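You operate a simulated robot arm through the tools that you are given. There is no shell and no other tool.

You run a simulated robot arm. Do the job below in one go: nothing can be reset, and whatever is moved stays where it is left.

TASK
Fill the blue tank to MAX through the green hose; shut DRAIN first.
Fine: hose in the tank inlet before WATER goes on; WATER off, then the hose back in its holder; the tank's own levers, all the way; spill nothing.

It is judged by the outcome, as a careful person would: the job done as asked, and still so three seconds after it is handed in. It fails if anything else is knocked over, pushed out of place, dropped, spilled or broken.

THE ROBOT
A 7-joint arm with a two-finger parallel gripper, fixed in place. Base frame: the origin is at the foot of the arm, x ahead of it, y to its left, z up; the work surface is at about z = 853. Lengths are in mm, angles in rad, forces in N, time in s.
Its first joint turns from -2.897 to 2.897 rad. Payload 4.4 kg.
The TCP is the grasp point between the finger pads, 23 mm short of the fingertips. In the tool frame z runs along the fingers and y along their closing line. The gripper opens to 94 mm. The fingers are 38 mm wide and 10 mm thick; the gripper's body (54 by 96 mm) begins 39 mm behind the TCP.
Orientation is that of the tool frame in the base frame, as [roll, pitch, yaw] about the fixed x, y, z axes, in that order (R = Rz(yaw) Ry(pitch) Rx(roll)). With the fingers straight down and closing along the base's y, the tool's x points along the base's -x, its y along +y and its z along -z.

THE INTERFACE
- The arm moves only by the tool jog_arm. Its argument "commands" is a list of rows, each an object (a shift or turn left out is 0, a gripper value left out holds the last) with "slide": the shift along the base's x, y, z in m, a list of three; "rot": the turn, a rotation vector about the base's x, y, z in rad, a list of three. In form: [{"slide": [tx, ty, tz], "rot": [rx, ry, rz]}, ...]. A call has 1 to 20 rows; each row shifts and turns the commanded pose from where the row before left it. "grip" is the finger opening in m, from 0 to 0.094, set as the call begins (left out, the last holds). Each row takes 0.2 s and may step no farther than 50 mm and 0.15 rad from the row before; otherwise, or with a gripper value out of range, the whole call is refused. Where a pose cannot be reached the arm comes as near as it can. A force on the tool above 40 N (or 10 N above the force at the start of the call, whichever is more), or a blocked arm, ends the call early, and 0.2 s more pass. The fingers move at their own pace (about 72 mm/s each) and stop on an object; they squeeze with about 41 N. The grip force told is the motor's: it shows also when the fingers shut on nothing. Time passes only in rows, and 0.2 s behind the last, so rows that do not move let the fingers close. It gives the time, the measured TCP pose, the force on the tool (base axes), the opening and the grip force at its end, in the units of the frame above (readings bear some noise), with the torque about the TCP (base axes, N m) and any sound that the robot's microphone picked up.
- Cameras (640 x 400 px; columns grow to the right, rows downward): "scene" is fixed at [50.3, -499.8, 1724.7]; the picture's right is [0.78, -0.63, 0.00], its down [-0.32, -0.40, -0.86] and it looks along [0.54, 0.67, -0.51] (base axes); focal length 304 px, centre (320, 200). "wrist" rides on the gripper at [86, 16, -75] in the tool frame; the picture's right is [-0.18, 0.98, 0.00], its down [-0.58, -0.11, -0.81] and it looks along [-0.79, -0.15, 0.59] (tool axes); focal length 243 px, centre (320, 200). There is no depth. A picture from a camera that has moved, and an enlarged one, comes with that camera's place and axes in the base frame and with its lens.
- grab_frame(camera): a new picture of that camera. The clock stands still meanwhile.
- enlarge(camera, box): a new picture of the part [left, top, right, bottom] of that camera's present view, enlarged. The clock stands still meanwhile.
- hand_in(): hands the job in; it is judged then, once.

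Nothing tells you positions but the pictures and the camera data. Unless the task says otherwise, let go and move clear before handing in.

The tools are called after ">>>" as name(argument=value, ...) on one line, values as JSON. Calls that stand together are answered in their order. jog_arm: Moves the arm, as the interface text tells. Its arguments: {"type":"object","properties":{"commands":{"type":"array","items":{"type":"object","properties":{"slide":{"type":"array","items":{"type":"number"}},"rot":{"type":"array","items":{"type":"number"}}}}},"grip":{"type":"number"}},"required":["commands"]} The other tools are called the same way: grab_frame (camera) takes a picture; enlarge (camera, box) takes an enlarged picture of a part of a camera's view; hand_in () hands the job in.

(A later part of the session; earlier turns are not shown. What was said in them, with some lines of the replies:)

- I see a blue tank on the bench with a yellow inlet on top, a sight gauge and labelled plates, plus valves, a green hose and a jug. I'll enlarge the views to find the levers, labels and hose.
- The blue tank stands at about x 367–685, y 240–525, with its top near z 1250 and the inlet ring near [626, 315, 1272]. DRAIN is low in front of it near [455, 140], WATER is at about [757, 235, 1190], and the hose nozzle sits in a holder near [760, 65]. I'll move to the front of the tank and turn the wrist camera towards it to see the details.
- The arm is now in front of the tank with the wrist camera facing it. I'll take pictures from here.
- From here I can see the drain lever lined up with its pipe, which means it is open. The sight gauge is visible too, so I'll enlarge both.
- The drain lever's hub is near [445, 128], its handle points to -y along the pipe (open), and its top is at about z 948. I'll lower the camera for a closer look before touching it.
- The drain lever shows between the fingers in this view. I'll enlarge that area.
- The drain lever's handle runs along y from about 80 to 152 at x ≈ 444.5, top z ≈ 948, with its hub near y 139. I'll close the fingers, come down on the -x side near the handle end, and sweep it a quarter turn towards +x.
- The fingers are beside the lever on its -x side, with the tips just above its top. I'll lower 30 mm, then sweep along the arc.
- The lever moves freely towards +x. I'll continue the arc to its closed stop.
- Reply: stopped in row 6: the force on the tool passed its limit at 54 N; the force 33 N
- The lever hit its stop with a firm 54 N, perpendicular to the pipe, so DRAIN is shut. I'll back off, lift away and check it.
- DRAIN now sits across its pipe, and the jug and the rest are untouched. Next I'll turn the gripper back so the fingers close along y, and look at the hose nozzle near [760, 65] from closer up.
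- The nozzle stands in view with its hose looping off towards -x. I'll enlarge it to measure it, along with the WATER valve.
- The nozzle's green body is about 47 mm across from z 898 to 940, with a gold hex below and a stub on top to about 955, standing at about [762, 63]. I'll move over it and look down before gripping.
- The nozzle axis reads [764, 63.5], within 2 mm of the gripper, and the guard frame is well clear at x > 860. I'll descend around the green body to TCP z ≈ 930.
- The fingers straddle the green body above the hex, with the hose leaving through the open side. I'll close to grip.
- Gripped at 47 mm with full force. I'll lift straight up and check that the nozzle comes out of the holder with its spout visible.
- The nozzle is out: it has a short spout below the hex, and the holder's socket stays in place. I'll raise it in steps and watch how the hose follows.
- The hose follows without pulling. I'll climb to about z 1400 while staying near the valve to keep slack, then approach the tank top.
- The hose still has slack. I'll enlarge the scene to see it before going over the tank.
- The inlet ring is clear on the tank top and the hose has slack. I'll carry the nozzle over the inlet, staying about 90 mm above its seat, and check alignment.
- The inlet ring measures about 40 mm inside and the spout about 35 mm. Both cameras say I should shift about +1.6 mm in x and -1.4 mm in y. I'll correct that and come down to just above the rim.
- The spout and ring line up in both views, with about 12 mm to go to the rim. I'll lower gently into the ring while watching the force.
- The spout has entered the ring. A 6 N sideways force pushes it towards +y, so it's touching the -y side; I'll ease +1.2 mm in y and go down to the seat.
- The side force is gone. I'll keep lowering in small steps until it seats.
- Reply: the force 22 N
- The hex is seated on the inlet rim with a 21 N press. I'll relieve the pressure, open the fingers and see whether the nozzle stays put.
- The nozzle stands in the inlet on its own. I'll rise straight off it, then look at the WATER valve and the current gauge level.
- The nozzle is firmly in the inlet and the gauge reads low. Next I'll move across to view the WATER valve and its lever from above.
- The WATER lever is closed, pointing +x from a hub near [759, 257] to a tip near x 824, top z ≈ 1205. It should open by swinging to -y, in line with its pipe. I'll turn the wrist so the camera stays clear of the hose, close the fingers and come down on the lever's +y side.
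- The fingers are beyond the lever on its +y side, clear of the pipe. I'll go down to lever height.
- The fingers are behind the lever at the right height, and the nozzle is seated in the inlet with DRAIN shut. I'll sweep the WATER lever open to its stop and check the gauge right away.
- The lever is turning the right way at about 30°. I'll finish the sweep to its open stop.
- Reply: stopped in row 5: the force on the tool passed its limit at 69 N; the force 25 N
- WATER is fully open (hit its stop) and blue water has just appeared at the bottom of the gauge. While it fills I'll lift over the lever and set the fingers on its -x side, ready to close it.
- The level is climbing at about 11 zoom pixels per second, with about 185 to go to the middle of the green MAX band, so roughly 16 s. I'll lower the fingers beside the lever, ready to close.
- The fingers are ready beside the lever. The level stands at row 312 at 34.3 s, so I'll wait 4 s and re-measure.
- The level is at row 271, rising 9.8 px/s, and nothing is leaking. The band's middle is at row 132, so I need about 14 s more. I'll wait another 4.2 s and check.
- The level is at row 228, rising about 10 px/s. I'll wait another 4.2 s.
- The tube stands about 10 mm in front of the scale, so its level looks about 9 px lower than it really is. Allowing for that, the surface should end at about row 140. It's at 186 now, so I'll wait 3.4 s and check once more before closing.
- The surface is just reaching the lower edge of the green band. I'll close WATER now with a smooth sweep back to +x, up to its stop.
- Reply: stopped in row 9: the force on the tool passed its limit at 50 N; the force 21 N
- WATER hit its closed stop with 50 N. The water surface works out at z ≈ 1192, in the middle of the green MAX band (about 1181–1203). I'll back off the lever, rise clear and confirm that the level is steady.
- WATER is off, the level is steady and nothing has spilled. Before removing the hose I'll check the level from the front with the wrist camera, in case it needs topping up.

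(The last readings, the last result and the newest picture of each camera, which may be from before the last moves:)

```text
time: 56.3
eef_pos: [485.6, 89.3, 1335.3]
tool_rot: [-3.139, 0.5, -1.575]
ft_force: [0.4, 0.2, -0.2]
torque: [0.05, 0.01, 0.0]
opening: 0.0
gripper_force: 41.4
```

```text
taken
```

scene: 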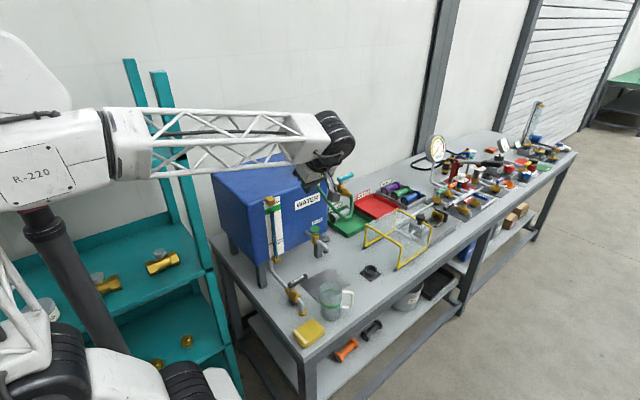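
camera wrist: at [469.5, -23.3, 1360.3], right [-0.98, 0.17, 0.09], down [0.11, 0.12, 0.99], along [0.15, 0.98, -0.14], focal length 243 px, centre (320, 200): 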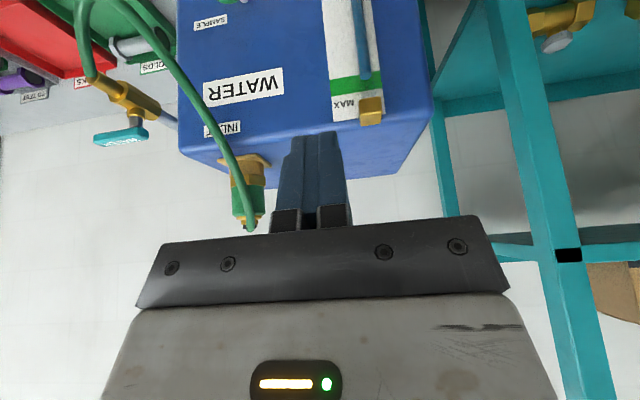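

This view shows the gauge well. I'll go down level with the MAX band for a reading free of parallax.

>>> jog_arm(commands=[{"slide": [0, 0, -0.045]}, {"slide": [0, 0, -0.045]}, {"slide": [0, 0, -0.04]}])

>>> enlarge(camera="wrist", box=[340, 120, 440, 220])

```text
time: 57.1
eef_pos: [485.6, 87.2, 1205.9]
tool_rot: [-3.141, 0.497, -1.572]
ft_force: [-0.2, -0.2, -0.9]
torque: [-0.02, -0.02, 0.0]
opening: 0.0
gripper_force: 41.0
```

```text
4.00 times, centred on (390, 170) of wrist
camera zoom: at [469.2, -24.0, 1230.7], right [-0.98, 0.17, 0.09], down [0.11, 0.13, 0.99], along [0.15, 0.98, -0.14], focal length 970 px, centre (40, 320)
```

zoom: 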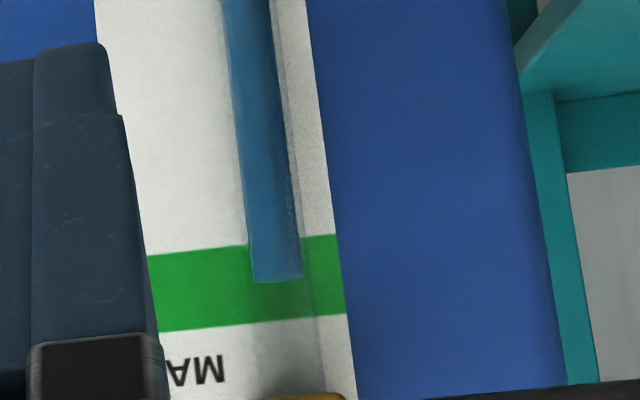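

The level sits right in the middle of the green MAX band. I'll rise, straighten the tool, turn it back and return above the nozzle with open fingers to take the hose out.

>>> jog_arm(commands=[{"slide": [0, 0, 0.045]}, {"slide": [0, 0, 0.045]}, {"slide": [0, 0, 0.045]}, {"slide": [0, 0, 0.02], "rot": [-0.125, 0, 0]}, {"slide": [0, 0, 0.02], "rot": [-0.125, 0, 0]}, {"slide": [0, 0, 0.02], "rot": [-0.125, 0, 0]}, {"slide": [0, 0, 0.02], "rot": [-0.125, 0, 0]}])

>>> jog_arm(commands=[{"slide": [0.0129, 0.0206, 0.0041], "rot": [0, 0, -0.1428]}, {"slide": [0.0129, 0.0206, 0.0041], "rot": [0, 0, -0.1428]}, {"slide": [0.0129, 0.0206, 0.0041], "rot": [0, 0, -0.1428]}, {"slide": [0.0129, 0.0206, 0.0041], "rot": [0, 0, -0.1428]}, {"slide": [0.0129, 0.0206, 0.0041], "rot": [0, 0, -0.1428]}, {"slide": [0.0129, 0.0206, 0.0041], "rot": [0, 0, -0.1428]}, {"slide": [0.0129, 0.0206, 0.0041], "rot": [0, 0, -0.1428]}, {"slide": [0.0129, 0.0206, 0.0041], "rot": [0, 0, -0.1428]}, {"slide": [0.0129, 0.0206, 0.0041], "rot": [0, 0, -0.1428]}, {"slide": [0.0129, 0.0206, 0.0041], "rot": [0, 0, -0.1428]}, {"slide": [0.0129, 0.0206, 0.0041], "rot": [0, 0, -0.1428]}], grip=0.08)

>>> grab_frame(camera="wrist")

>>> enlarge(camera="scene", box=[260, 60, 400, 200])

```text
time: 58.7
eef_pos: [485.5, 89.7, 1421.8]
tool_rot: [-3.141, -0.004, -1.574]
ft_force: [0.0, 0.2, 0.7]
torque: [0.0, -0.02, -0.05]
opening: 0.1
gripper_force: 41.2
```

```text
time: 61.1
eef_pos: [629.7, 316.7, 1467.9]
tool_rot: [-3.14, -0.003, 3.136]
ft_force: [-0.3, 0.2, 1.6]
torque: [0.0, -0.03, -0.02]
opening: 80.2
gripper_force: 0.0
```

```text
taken
camera wrist: at [542.5, 332.0, 1542.4], right [0.19, 0.98, 0.0], down [0.58, -0.11, 0.81], along [0.79, -0.15, -0.59], focal length 243 px, centre (320, 200)
```

wrist: 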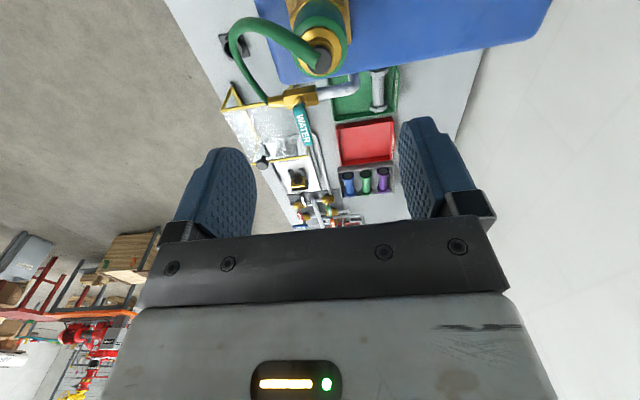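

```text
2.86 times, centred on (330, 130) of scene
camera zoom: at [50.3, -499.8, 1724.7], right [0.78, -0.63, 0.0], down [-0.32, -0.4, -0.86], along [0.54, 0.67, -0.51], focal length 868 px, centre (291, 400)
```

zoom: 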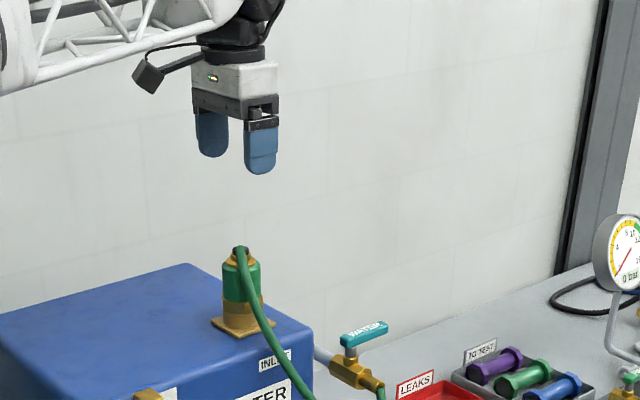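

The fingers are open above the nozzle, about 2 mm off. I'll correct and descend to the same grip height as before.

>>> jog_arm(commands=[{"slide": [-0.0017, -0.002, -0.03], "rot": [0, 0, 0.004]}, {"slide": [0, 0, -0.04]}, {"slide": [0, 0, -0.03]}])

>>> grab_frame(camera="wrist")

```text
time: 61.9
eef_pos: [627.9, 313.7, 1365.5]
tool_rot: [-3.139, -0.003, -3.14]
ft_force: [0.1, 0.3, 0.0]
torque: [-0.02, -0.05, -0.02]
opening: 79.8
gripper_force: 0.0
```

```text
taken
camera wrist: at [541.5, 328.9, 1441.2], right [0.18, 0.98, 0.0], down [0.58, -0.11, 0.81], along [0.79, -0.15, -0.59], focal length 243 px, centre (320, 200)
```

wrist: 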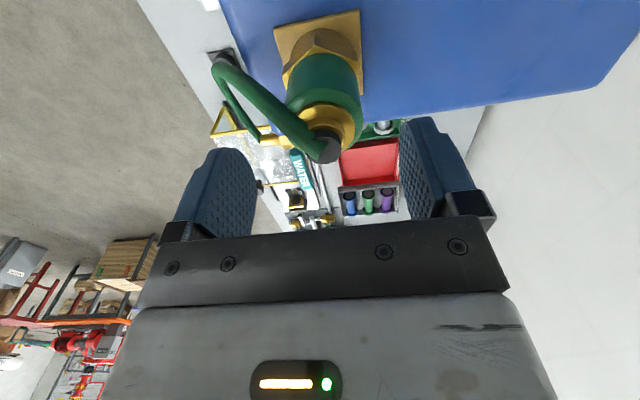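

The nozzle is centred between the fingers. I'll go down the last 45 mm and grip.

>>> jog_arm(commands=[{"slide": [0, 0.0005, -0.025]}, {"slide": [0, 0, -0.02]}])

>>> jog_arm(commands=[{}, {}, {}, {}], grip=0.03)

>>> grab_frame(camera="wrist")

>>> enlarge(camera="scene", box=[280, 110, 380, 210])

```text
time: 62.5
eef_pos: [625.7, 313.6, 1320.9]
tool_rot: [-3.14, -0.002, -3.14]
ft_force: [-0.3, 0.6, 0.6]
torque: [0.01, -0.01, 0.03]
opening: 79.9
gripper_force: 0.0
```

```text
time: 63.5
eef_pos: [626.6, 314.1, 1320.7]
tool_rot: [-3.14, -0.002, -3.14]
ft_force: [0.1, 0.3, -0.1]
torque: [0.04, 0.03, 0.04]
opening: 46.8
gripper_force: 40.8
```

```text
taken
camera wrist: at [540.8, 329.8, 1395.6], right [0.18, 0.98, 0.0], down [0.58, -0.11, 0.81], along [0.79, -0.15, -0.59], focal length 243 px, centre (320, 200)
```

wrist: 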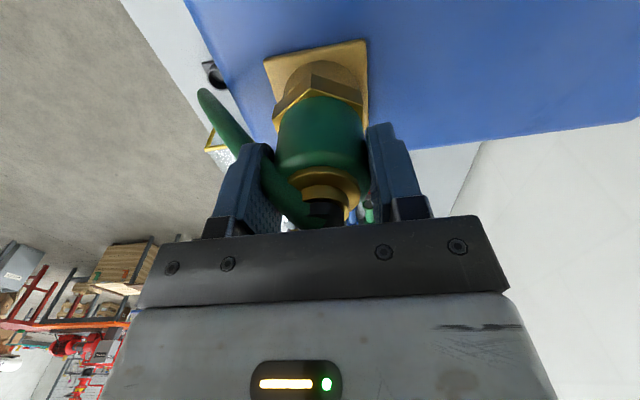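

```text
4.00 times, centred on (330, 160) of scene
camera zoom: at [50.3, -499.8, 1724.7], right [0.78, -0.63, 0.0], down [-0.32, -0.4, -0.86], along [0.54, 0.67, -0.51], focal length 1215 px, centre (280, 360)
```

zoom: 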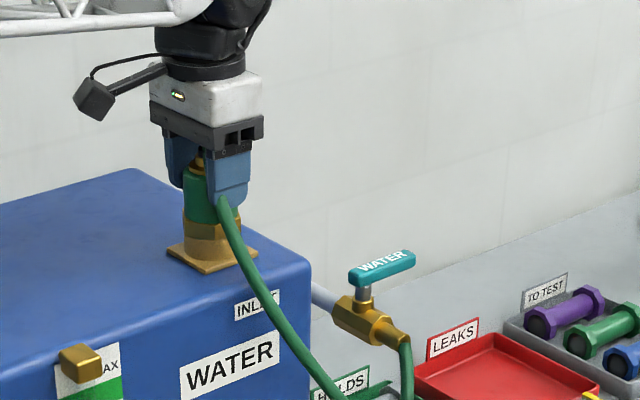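

Gripped again at 46.8 mm. I'll lift the nozzle straight out of the inlet.

>>> jog_arm(commands=[{"slide": [0, 0, 0.005]}, {"slide": [0, 0, 0.015]}, {"slide": [0, 0, 0.03]}, {"slide": [0, 0, 0.04]}])

>>> enlarge(camera="scene", box=[260, 90, 400, 230])

>>> enlarge(camera="wrist", box=[270, 0, 382, 120])

```text
time: 64.5
eef_pos: [626.2, 314.7, 1410.7]
tool_rot: [-3.141, -0.001, -3.14]
ft_force: [0.6, -0.1, -0.6]
torque: [0.01, 0.05, -0.01]
opening: 46.9
gripper_force: 41.2
```

```text
2.86 times, centred on (330, 160) of scene
camera zoom: at [50.3, -499.8, 1724.7], right [0.78, -0.63, 0.0], down [-0.32, -0.4, -0.86], along [0.54, 0.67, -0.51], focal length 868 px, centre (291, 314)
```

zoom: 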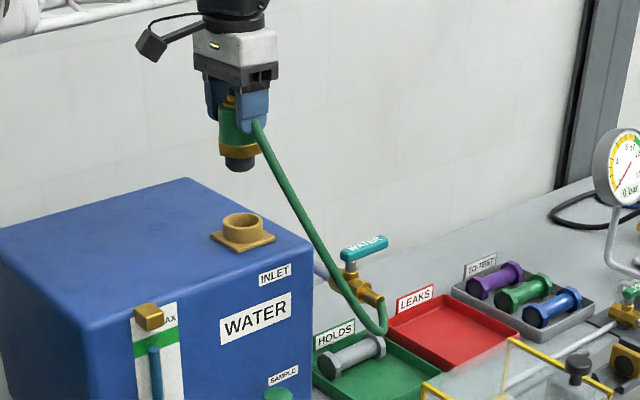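

```text
3.33 times, centred on (326, 60) of wrist
camera zoom: at [539.8, 329.9, 1486.8], right [0.18, 0.98, 0.0], down [0.58, -0.11, 0.81], along [0.79, -0.15, -0.59], focal length 809 px, centre (300, 667)
```

zoom: 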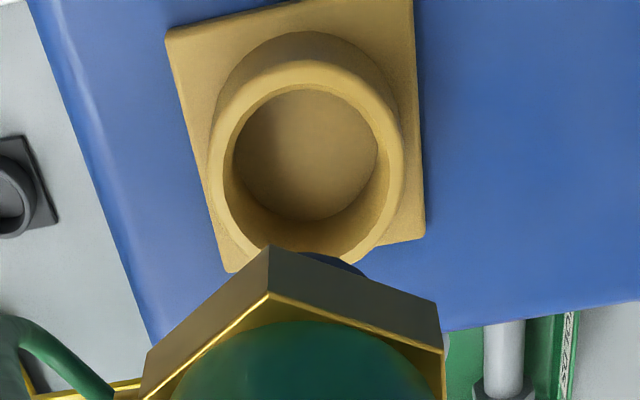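

The nozzle is out cleanly with no drips, and it sits in the hand as it did before. I'll carry it back to the holder along the same path.

>>> jog_arm(commands=[{"slide": [0.0148, -0.039, -0.001]}, {"slide": [0.0148, -0.039, -0.001]}, {"slide": [0.0148, -0.039, -0.001]}, {"slide": [0.0148, -0.039, -0.001]}, {"slide": [0.0148, -0.039, -0.002]}, {"slide": [0.006, -0.012, -0.044]}, {"slide": [0.006, -0.012, -0.045]}, {"slide": [0.006, -0.012, -0.045]}, {"slide": [0.005, -0.01, -0.045]}, {"slide": [0.005, -0.01, -0.045]}])

>>> grab_frame(camera="scene")

```text
time: 66.7
eef_pos: [729.5, 63.7, 1181.8]
tool_rot: [-3.139, 0.0, -3.14]
ft_force: [0.1, 0.0, -0.7]
torque: [0.01, -0.04, 0.04]
opening: 47.0
gripper_force: 40.7
```

```text
taken
```

scene: 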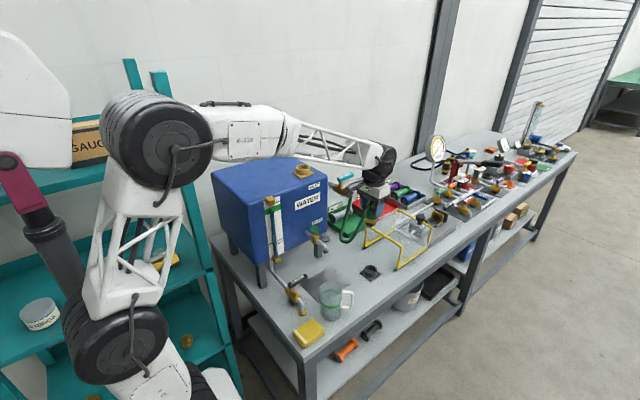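

Everything is in order. I'll go down to about 90 mm above the holder seat, over [763.6, 64.4], and compare with the earlier view.

>>> jog_arm(commands=[{"slide": [0.01, 0.0002, -0.042]}, {"slide": [0.01, 0.0002, -0.042]}, {"slide": [0.0095, 0.0002, -0.04]}, {"slide": [0.005, 0.0, -0.038]}])

>>> grab_frame(camera="wrist")

>>> enlarge(camera="wrist", box=[280, 0, 376, 60])

>>> enlarge(camera="scene", box=[330, 190, 420, 290])

```text
time: 67.7
eef_pos: [763.9, 61.7, 1020.2]
tool_rot: [-3.14, 0.001, -3.139]
ft_force: [0.4, 0.0, -1.4]
torque: [-0.01, 0.03, 0.02]
opening: 46.8
gripper_force: 41.3
```

```text
taken
camera wrist: at [676.9, 78.4, 1095.4], right [0.18, 0.98, 0.0], down [0.58, -0.11, 0.81], along [0.79, -0.15, -0.59], focal length 243 px, centre (320, 200)
```

wrist: 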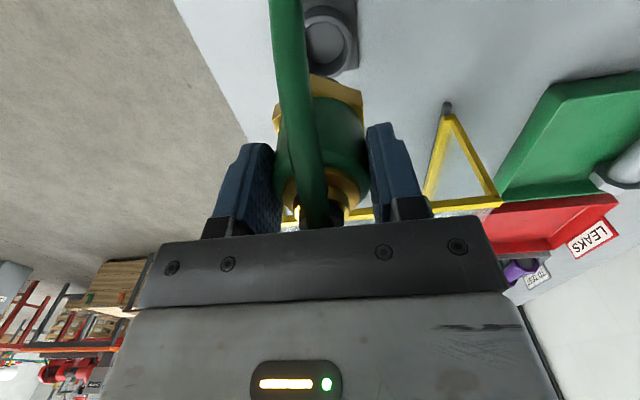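

```text
6.67 times, centred on (328, 30) of wrist
camera zoom: at [676.9, 78.4, 1095.4], right [0.18, 0.98, 0.0], down [0.58, -0.11, 0.81], along [0.79, -0.15, -0.59], focal length 1618 px, centre (267, 1333)
```

zoom: 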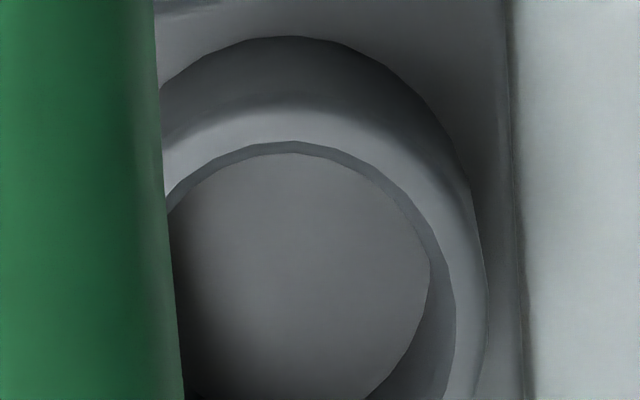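

```text
4.00 times, centred on (375, 240) of scene
camera zoom: at [50.3, -499.8, 1724.7], right [0.78, -0.63, 0.0], down [-0.32, -0.4, -0.86], along [0.54, 0.67, -0.51], focal length 1215 px, centre (100, 40)
```

zoom: 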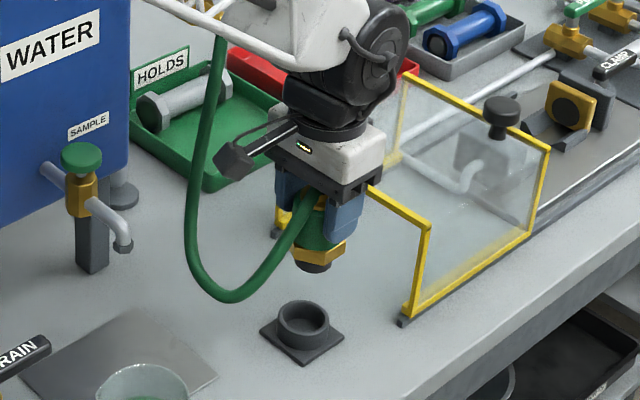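

Compared with the earlier picture taken at the same height, the socket looks about 2.3 mm further +y and about 1.5–2 mm further -x. I'll shift the hand by that much and compare again.

>>> jog_arm(commands=[{"slide": [-0.0015, 0.0023, 0]}, {}])

>>> enlarge(camera="wrist", box=[280, 0, 376, 60])

>>> enlarge(camera="wrist", box=[270, 0, 382, 120])

```text
time: 68.3
eef_pos: [762.0, 65.4, 1020.1]
tool_rot: [-3.141, -0.001, -3.139]
ft_force: [0.2, 0.6, -1.5]
torque: [0.01, 0.01, 0.0]
opening: 47.0
gripper_force: 41.8
```

```text
6.67 times, centred on (328, 30) of wrist
camera zoom: at [675.3, 81.2, 1094.9], right [0.18, 0.98, 0.0], down [0.58, -0.11, 0.81], along [0.79, -0.15, -0.59], focal length 1618 px, centre (267, 1333)
```

zoom: 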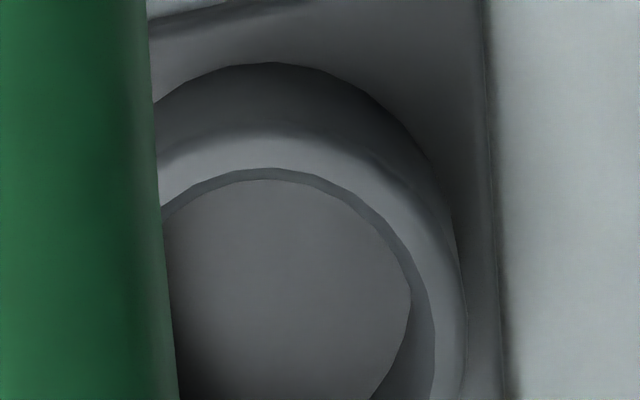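

```text
3.33 times, centred on (326, 60) of wrist
camera zoom: at [675.3, 81.2, 1094.9], right [0.18, 0.98, 0.0], down [0.58, -0.11, 0.81], along [0.79, -0.15, -0.59], focal length 809 px, centre (300, 667)
```

zoom: 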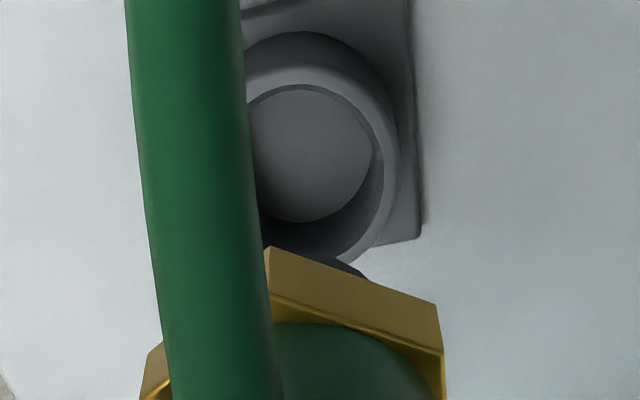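

Now it's within 1 mm of the reference picture. I'll fine-tune it and lower to just above the socket.

>>> jog_arm(commands=[{"slide": [0.0007, -0.0003, -0.025]}, {"slide": [0, 0, -0.025]}, {"slide": [0, 0, -0.012]}])

>>> enlarge(camera="scene", box=[345, 235, 395, 285])

>>> enlarge(camera="wrist", box=[270, 0, 382, 120])

```text
time: 69.1
eef_pos: [762.7, 66.2, 958.0]
tool_rot: [-3.14, -0.003, -3.141]
ft_force: [0.1, 0.0, -1.7]
torque: [0.0, -0.02, -0.01]
opening: 47.2
gripper_force: 41.1
```

```text
8.00 times, centred on (370, 260) of scene
camera zoom: at [50.3, -499.8, 1724.7], right [0.78, -0.63, 0.0], down [-0.32, -0.4, -0.86], along [0.54, 0.67, -0.51], focal length 2430 px, centre (-80, -280)
```

zoom: 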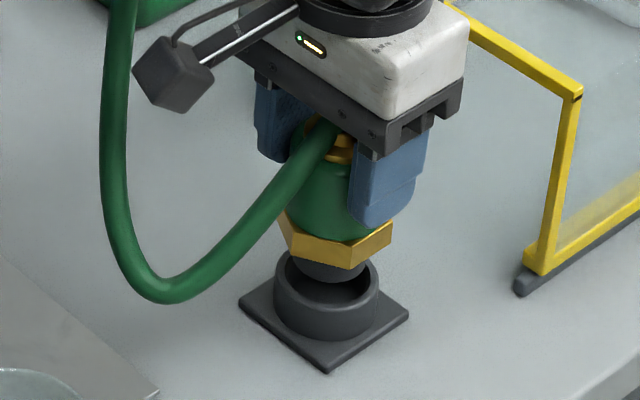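

```text
3.33 times, centred on (326, 60) of wrist
camera zoom: at [676.5, 81.5, 1032.6], right [0.18, 0.98, 0.0], down [0.58, -0.11, 0.81], along [0.79, -0.15, -0.59], focal length 809 px, centre (300, 667)
```

zoom: 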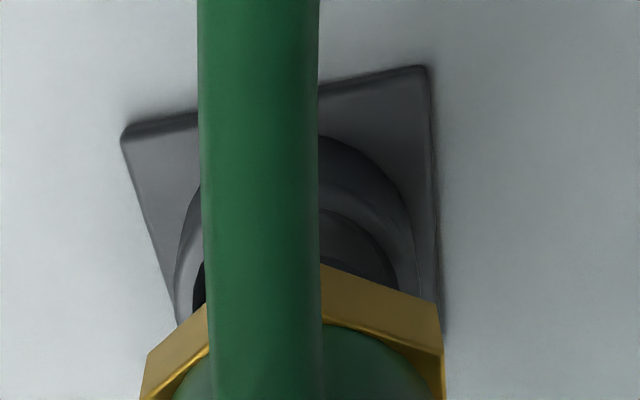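

The spout is centred over the socket. I'll lower gently into it, watching for side forces.

>>> jog_arm(commands=[{"slide": [0, 0, -0.004]}, {"slide": [0, 0, -0.004]}, {"slide": [0, 0, -0.003]}, {"slide": [0, 0, -0.003]}])

>>> enlarge(camera="scene", box=[345, 235, 395, 285])

```text
time: 70.1
eef_pos: [762.0, 65.8, 942.3]
tool_rot: [-3.141, -0.002, -3.14]
ft_force: [0.9, 0.3, -1.6]
torque: [-0.01, -0.02, 0.02]
opening: 47.0
gripper_force: 40.8
```

```text
8.00 times, centred on (370, 260) of scene
camera zoom: at [50.3, -499.8, 1724.7], right [0.78, -0.63, 0.0], down [-0.32, -0.4, -0.86], along [0.54, 0.67, -0.51], focal length 2430 px, centre (-80, -280)
```

zoom: 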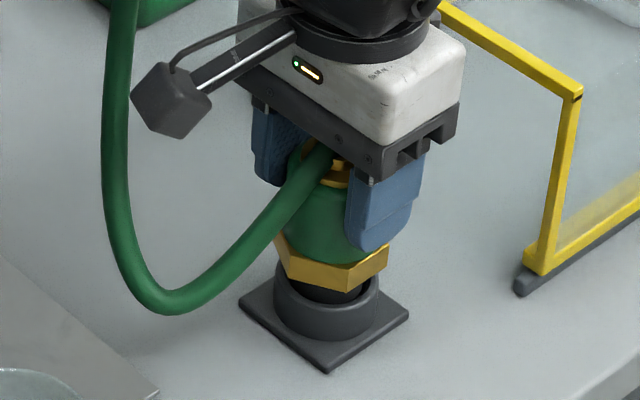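

The spout is entering the socket with no side force. I'll continue to the seat.

>>> jog_arm(commands=[{"slide": [0, 0, -0.003]}, {"slide": [0, 0, -0.003]}, {"slide": [0, 0, -0.002]}, {"slide": [0, 0, -0.002]}])

>>> enlarge(camera="scene", box=[345, 235, 395, 285])

```text
time: 71.1
eef_pos: [762.3, 65.9, 933.5]
tool_rot: [-3.139, -0.001, -3.14]
ft_force: [1.3, -0.2, -0.2]
torque: [-0.01, -0.03, 0.04]
opening: 47.2
gripper_force: 40.6
```

```text
8.00 times, centred on (370, 260) of scene
camera zoom: at [50.3, -499.8, 1724.7], right [0.78, -0.63, 0.0], down [-0.32, -0.4, -0.86], along [0.54, 0.67, -0.51], focal length 2430 px, centre (-80, -280)
```

zoom: 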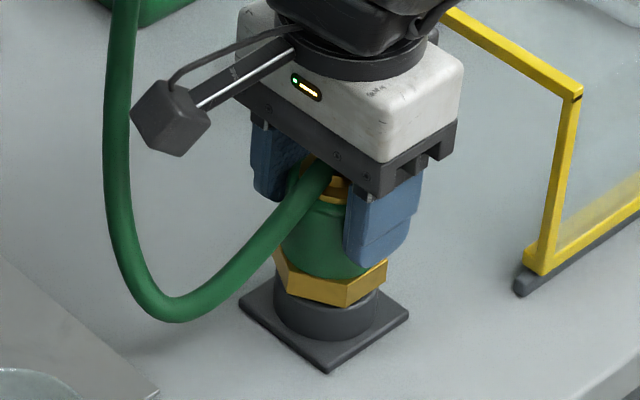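

About 3 mm remain to the seat. I'll lower in small steps until I feel contact.

>>> jog_arm(commands=[{"slide": [0, 0, -0.0015]}, {"slide": [0, 0, -0.0015]}])

```text
time: 71.7
eef_pos: [761.3, 66.3, 931.5]
tool_rot: [-3.141, -0.001, -3.14]
ft_force: [-0.1, 0.7, 3.2]
torque: [0.13, 0.02, 0.04]
opening: 47.2
gripper_force: 40.8
```

Contact is beginning at 3 N. One more millimetre to make sure it is fully seated.

>>> jog_arm(commands=[{"slide": [0, 0, -0.0008]}, {}])

>>> enlarge(camera="scene", box=[345, 235, 395, 285])

```text
time: 72.3
eef_pos: [762.7, 65.7, 929.8]
tool_rot: [-3.14, 0.001, -3.139]
ft_force: [-6.7, 2.2, 17.2]
torque: [0.49, 0.29, 0.13]
opening: 46.9
gripper_force: 41.1
```

```text
8.00 times, centred on (370, 260) of scene
camera zoom: at [50.3, -499.8, 1724.7], right [0.78, -0.63, 0.0], down [-0.32, -0.4, -0.86], along [0.54, 0.67, -0.51], focal length 2430 px, centre (-80, -280)
```

zoom: 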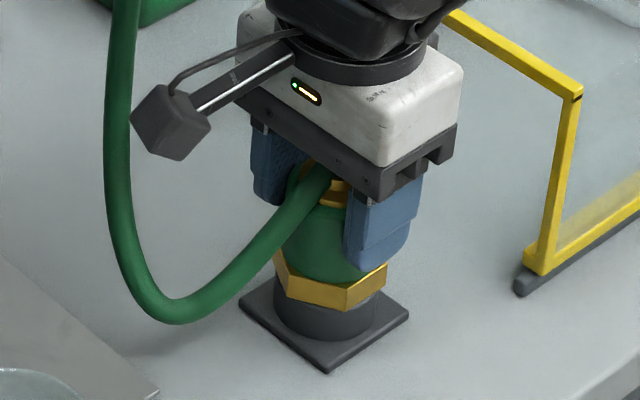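

It is seated at the same height as at the start, with 17 N contact. I'll relieve the pressure, open the fingers and lift away straight up.

>>> jog_arm(commands=[{"slide": [0, 0, 0.0008]}, {}])

>>> jog_arm(commands=[{}, {}, {}, {}], grip=0.08)

>>> enlarge(camera="scene", box=[345, 235, 395, 285])

>>> grab_frame(camera="wrist")

```text
time: 72.9
eef_pos: [762.6, 65.4, 928.9]
tool_rot: [-3.14, -0.003, -3.14]
ft_force: [0.6, 2.6, 10.9]
torque: [0.37, -0.12, 0.03]
opening: 47.2
gripper_force: 40.8
```

```text
time: 73.9
eef_pos: [762.1, 65.3, 930.1]
tool_rot: [-3.14, -0.002, -3.139]
ft_force: [0.0, 0.1, -0.5]
torque: [-0.02, 0.01, -0.02]
opening: 79.5
gripper_force: 0.0
```

```text
8.00 times, centred on (370, 260) of scene
camera zoom: at [50.3, -499.8, 1724.7], right [0.78, -0.63, 0.0], down [-0.32, -0.4, -0.86], along [0.54, 0.67, -0.51], focal length 2430 px, centre (-80, -280)
```

zoom: 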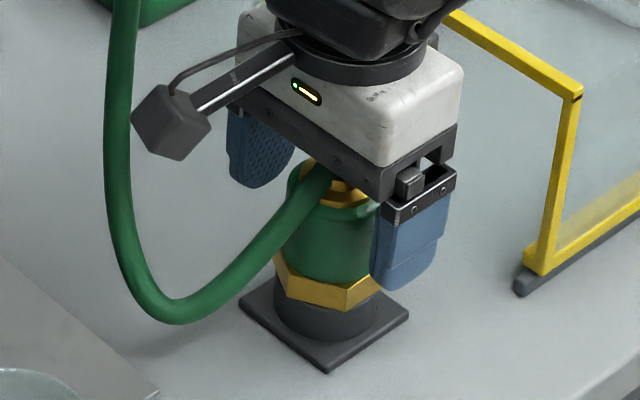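

```text
taken
camera wrist: at [676.3, 81.0, 1005.7], right [0.18, 0.98, 0.0], down [0.58, -0.11, 0.81], along [0.79, -0.15, -0.59], focal length 243 px, centre (320, 200)
```

wrist: 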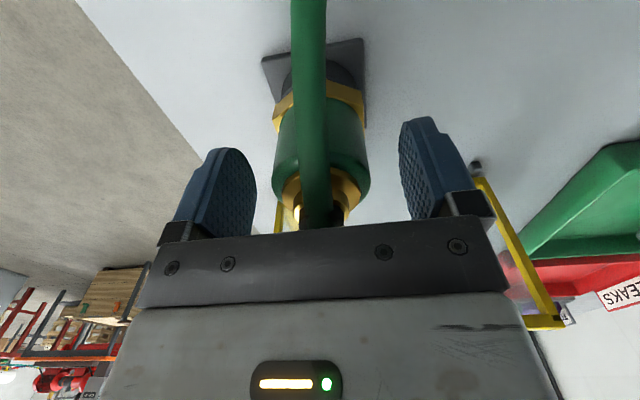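

The nozzle stands in its holder and the fingers are open. I'll rise straight up, well clear, and check the whole scene.

>>> jog_arm(commands=[{"slide": [0, 0, 0.02]}, {"slide": [0, 0, 0.03]}, {"slide": [0, 0, 0.045]}, {"slide": [0, 0, 0.05]}, {"slide": [0, 0, 0.05]}, {"slide": [-0.02, 0, 0.045]}, {"slide": [-0.03, 0, 0.04]}, {"slide": [-0.03, 0, 0.04]}, {"slide": [-0.03, -0.01, 0.04]}, {"slide": [-0.03, -0.02, 0.03]}])

>>> grab_frame(camera="scene")

>>> enlarge(camera="scene", box=[240, 130, 400, 290])

>>> enlarge(camera="scene", box=[345, 235, 395, 285])

>>> enlarge(camera="scene", box=[255, 190, 295, 240])

```text
refused: row 9 steps farther than a row can; nothing moved
```

```text
taken
```

scene: 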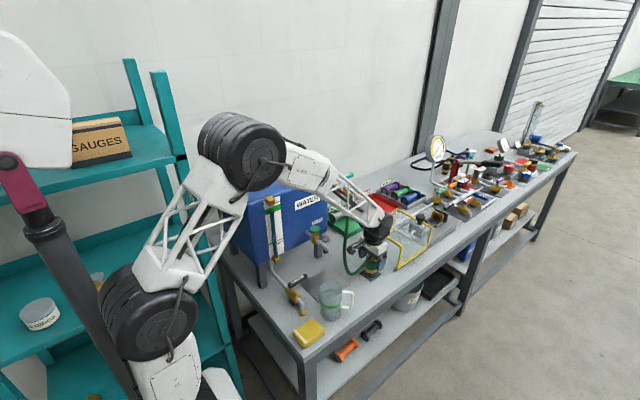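

```text
2.50 times, centred on (320, 210) of scene
camera zoom: at [50.3, -499.8, 1724.7], right [0.78, -0.63, 0.0], down [-0.32, -0.4, -0.86], along [0.54, 0.67, -0.51], focal length 760 px, centre (320, 175)
```

zoom: 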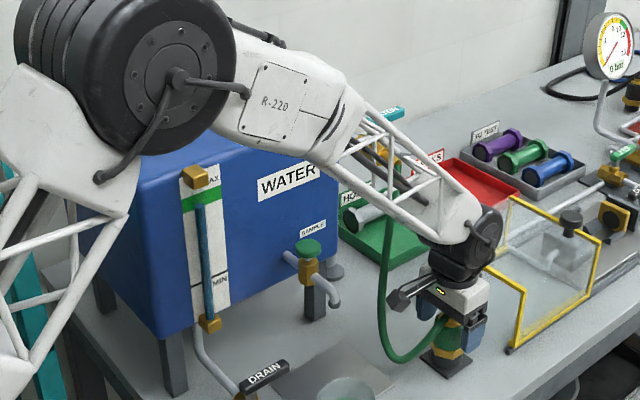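

```text
8.00 times, centred on (370, 260) of scene
camera zoom: at [50.3, -499.8, 1724.7], right [0.78, -0.63, 0.0], down [-0.32, -0.4, -0.86], along [0.54, 0.67, -0.51], focal length 2430 px, centre (-80, -280)
```

zoom: 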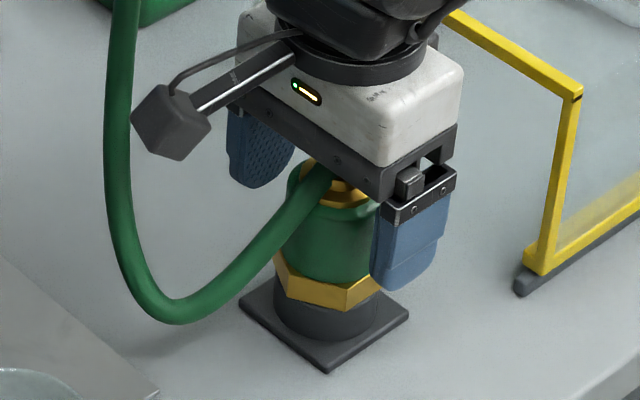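

```text
8.00 times, centred on (275, 215) of scene
camera zoom: at [50.3, -499.8, 1724.7], right [0.78, -0.63, 0.0], down [-0.32, -0.4, -0.86], along [0.54, 0.67, -0.51], focal length 2430 px, centre (680, 80)
```

zoom: 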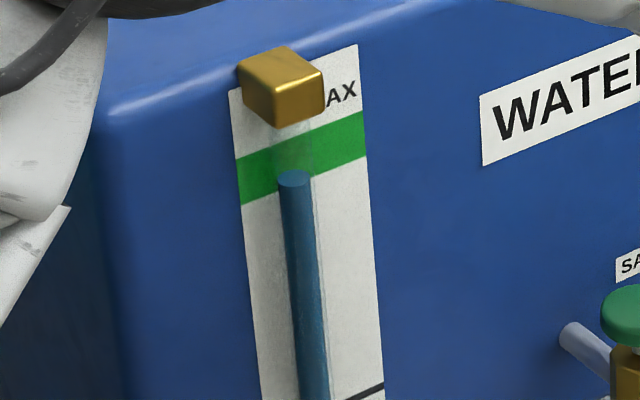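

That call was refused because one row stepped too far, so nothing moved. I'll repeat the rise with smaller rows.

>>> jog_arm(commands=[{"slide": [0, 0, 0.02]}, {"slide": [0, 0, 0.03]}, {"slide": [0, 0, 0.04]}, {"slide": [0, 0, 0.045]}, {"slide": [0, 0, 0.045]}, {"slide": [-0.015, 0, 0.04]}, {"slide": [-0.02, 0, 0.04]}, {"slide": [-0.02, 0, 0.04]}, {"slide": [-0.02, -0.01, 0.04]}, {"slide": [-0.02, -0.01, 0.04]}])

>>> grab_frame(camera="scene")

>>> enlarge(camera="scene", box=[240, 130, 400, 290])

>>> enlarge(camera="scene", box=[345, 235, 395, 285])

>>> enlarge(camera="scene", box=[255, 190, 295, 240])

>>> enlarge(camera="scene", box=[260, 250, 400, 360])

```text
time: 76.1
eef_pos: [667.2, 47.7, 1309.9]
tool_rot: [-3.14, -0.003, -3.139]
ft_force: [0.1, 0.8, -0.2]
torque: [-0.01, 0.01, -0.01]
opening: 80.0
gripper_force: 0.0
```

```text
taken
```

scene: 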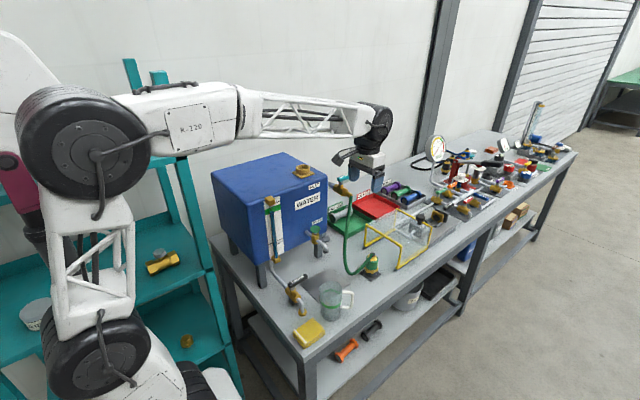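

```text
2.50 times, centred on (320, 210) of scene
camera zoom: at [50.3, -499.8, 1724.7], right [0.78, -0.63, 0.0], down [-0.32, -0.4, -0.86], along [0.54, 0.67, -0.51], focal length 760 px, centre (320, 175)
```

zoom: 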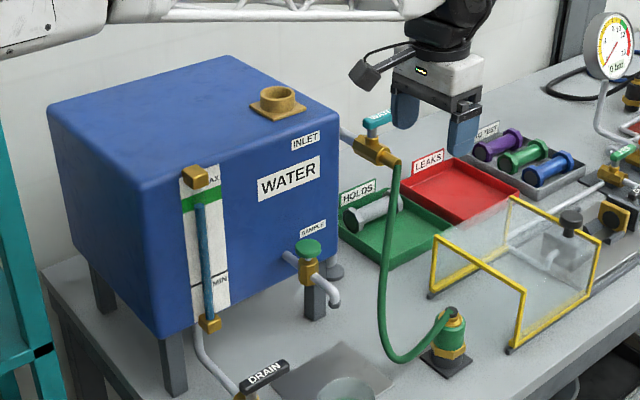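

```text
8.00 times, centred on (370, 260) of scene
camera zoom: at [50.3, -499.8, 1724.7], right [0.78, -0.63, 0.0], down [-0.32, -0.4, -0.86], along [0.54, 0.67, -0.51], focal length 2430 px, centre (-80, -280)
```

zoom: 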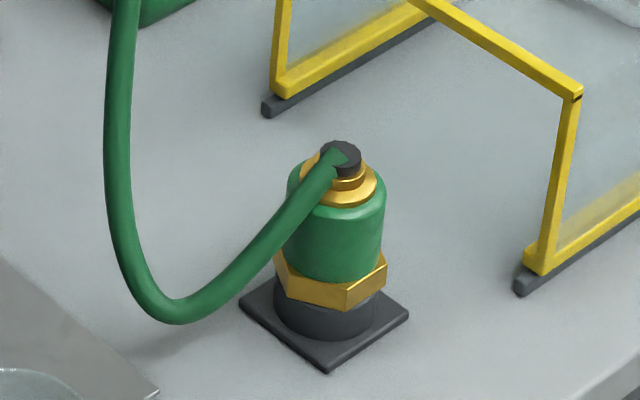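

```text
8.00 times, centred on (275, 215) of scene
camera zoom: at [50.3, -499.8, 1724.7], right [0.78, -0.63, 0.0], down [-0.32, -0.4, -0.86], along [0.54, 0.67, -0.51], focal length 2430 px, centre (680, 80)
```

zoom: 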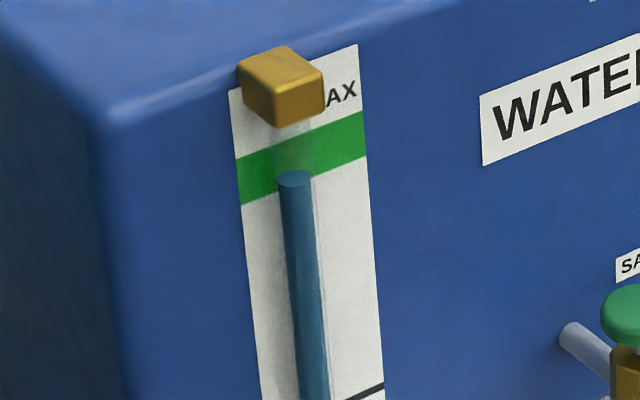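

```text
3.64 times, centred on (330, 305) of scene
camera zoom: at [50.3, -499.8, 1724.7], right [0.78, -0.63, 0.0], down [-0.32, -0.4, -0.86], along [0.54, 0.67, -0.51], focal length 1105 px, centre (284, -182)
```

zoom: 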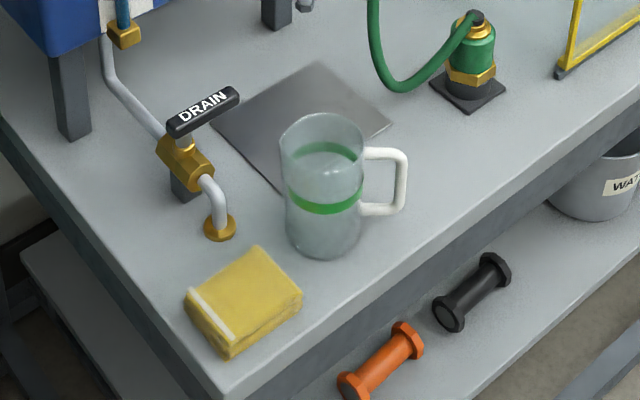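

The tank sits steady at MAX with DRAIN shut and WATER off. The hose is back in its holder as it was at the start, with no spills and nothing else moved. The arm is clear and holds nothing, so I'll hand in.

>>> hand_in()

```text
The job is handed in.
```

The blue tank is filled to MAX, and I've handed the job in; no verdict has come back yet.

- **DRAIN:** I shut it first, turning the lever until it hit its stop.
- **Filling:** The hose was seated in the tank inlet before I turned WATER on. I turned WATER fully on, then fully off. The gauge level stands in the middle of the green MAX band and held steady afterwards.
- **Hose:** It went back in its holder after WATER was off, and looks the same there as it did at the start.
- **Surroundings:** I saw no spills or drips. Nothing else appears to have moved, and the arm is clear with its fingers open.
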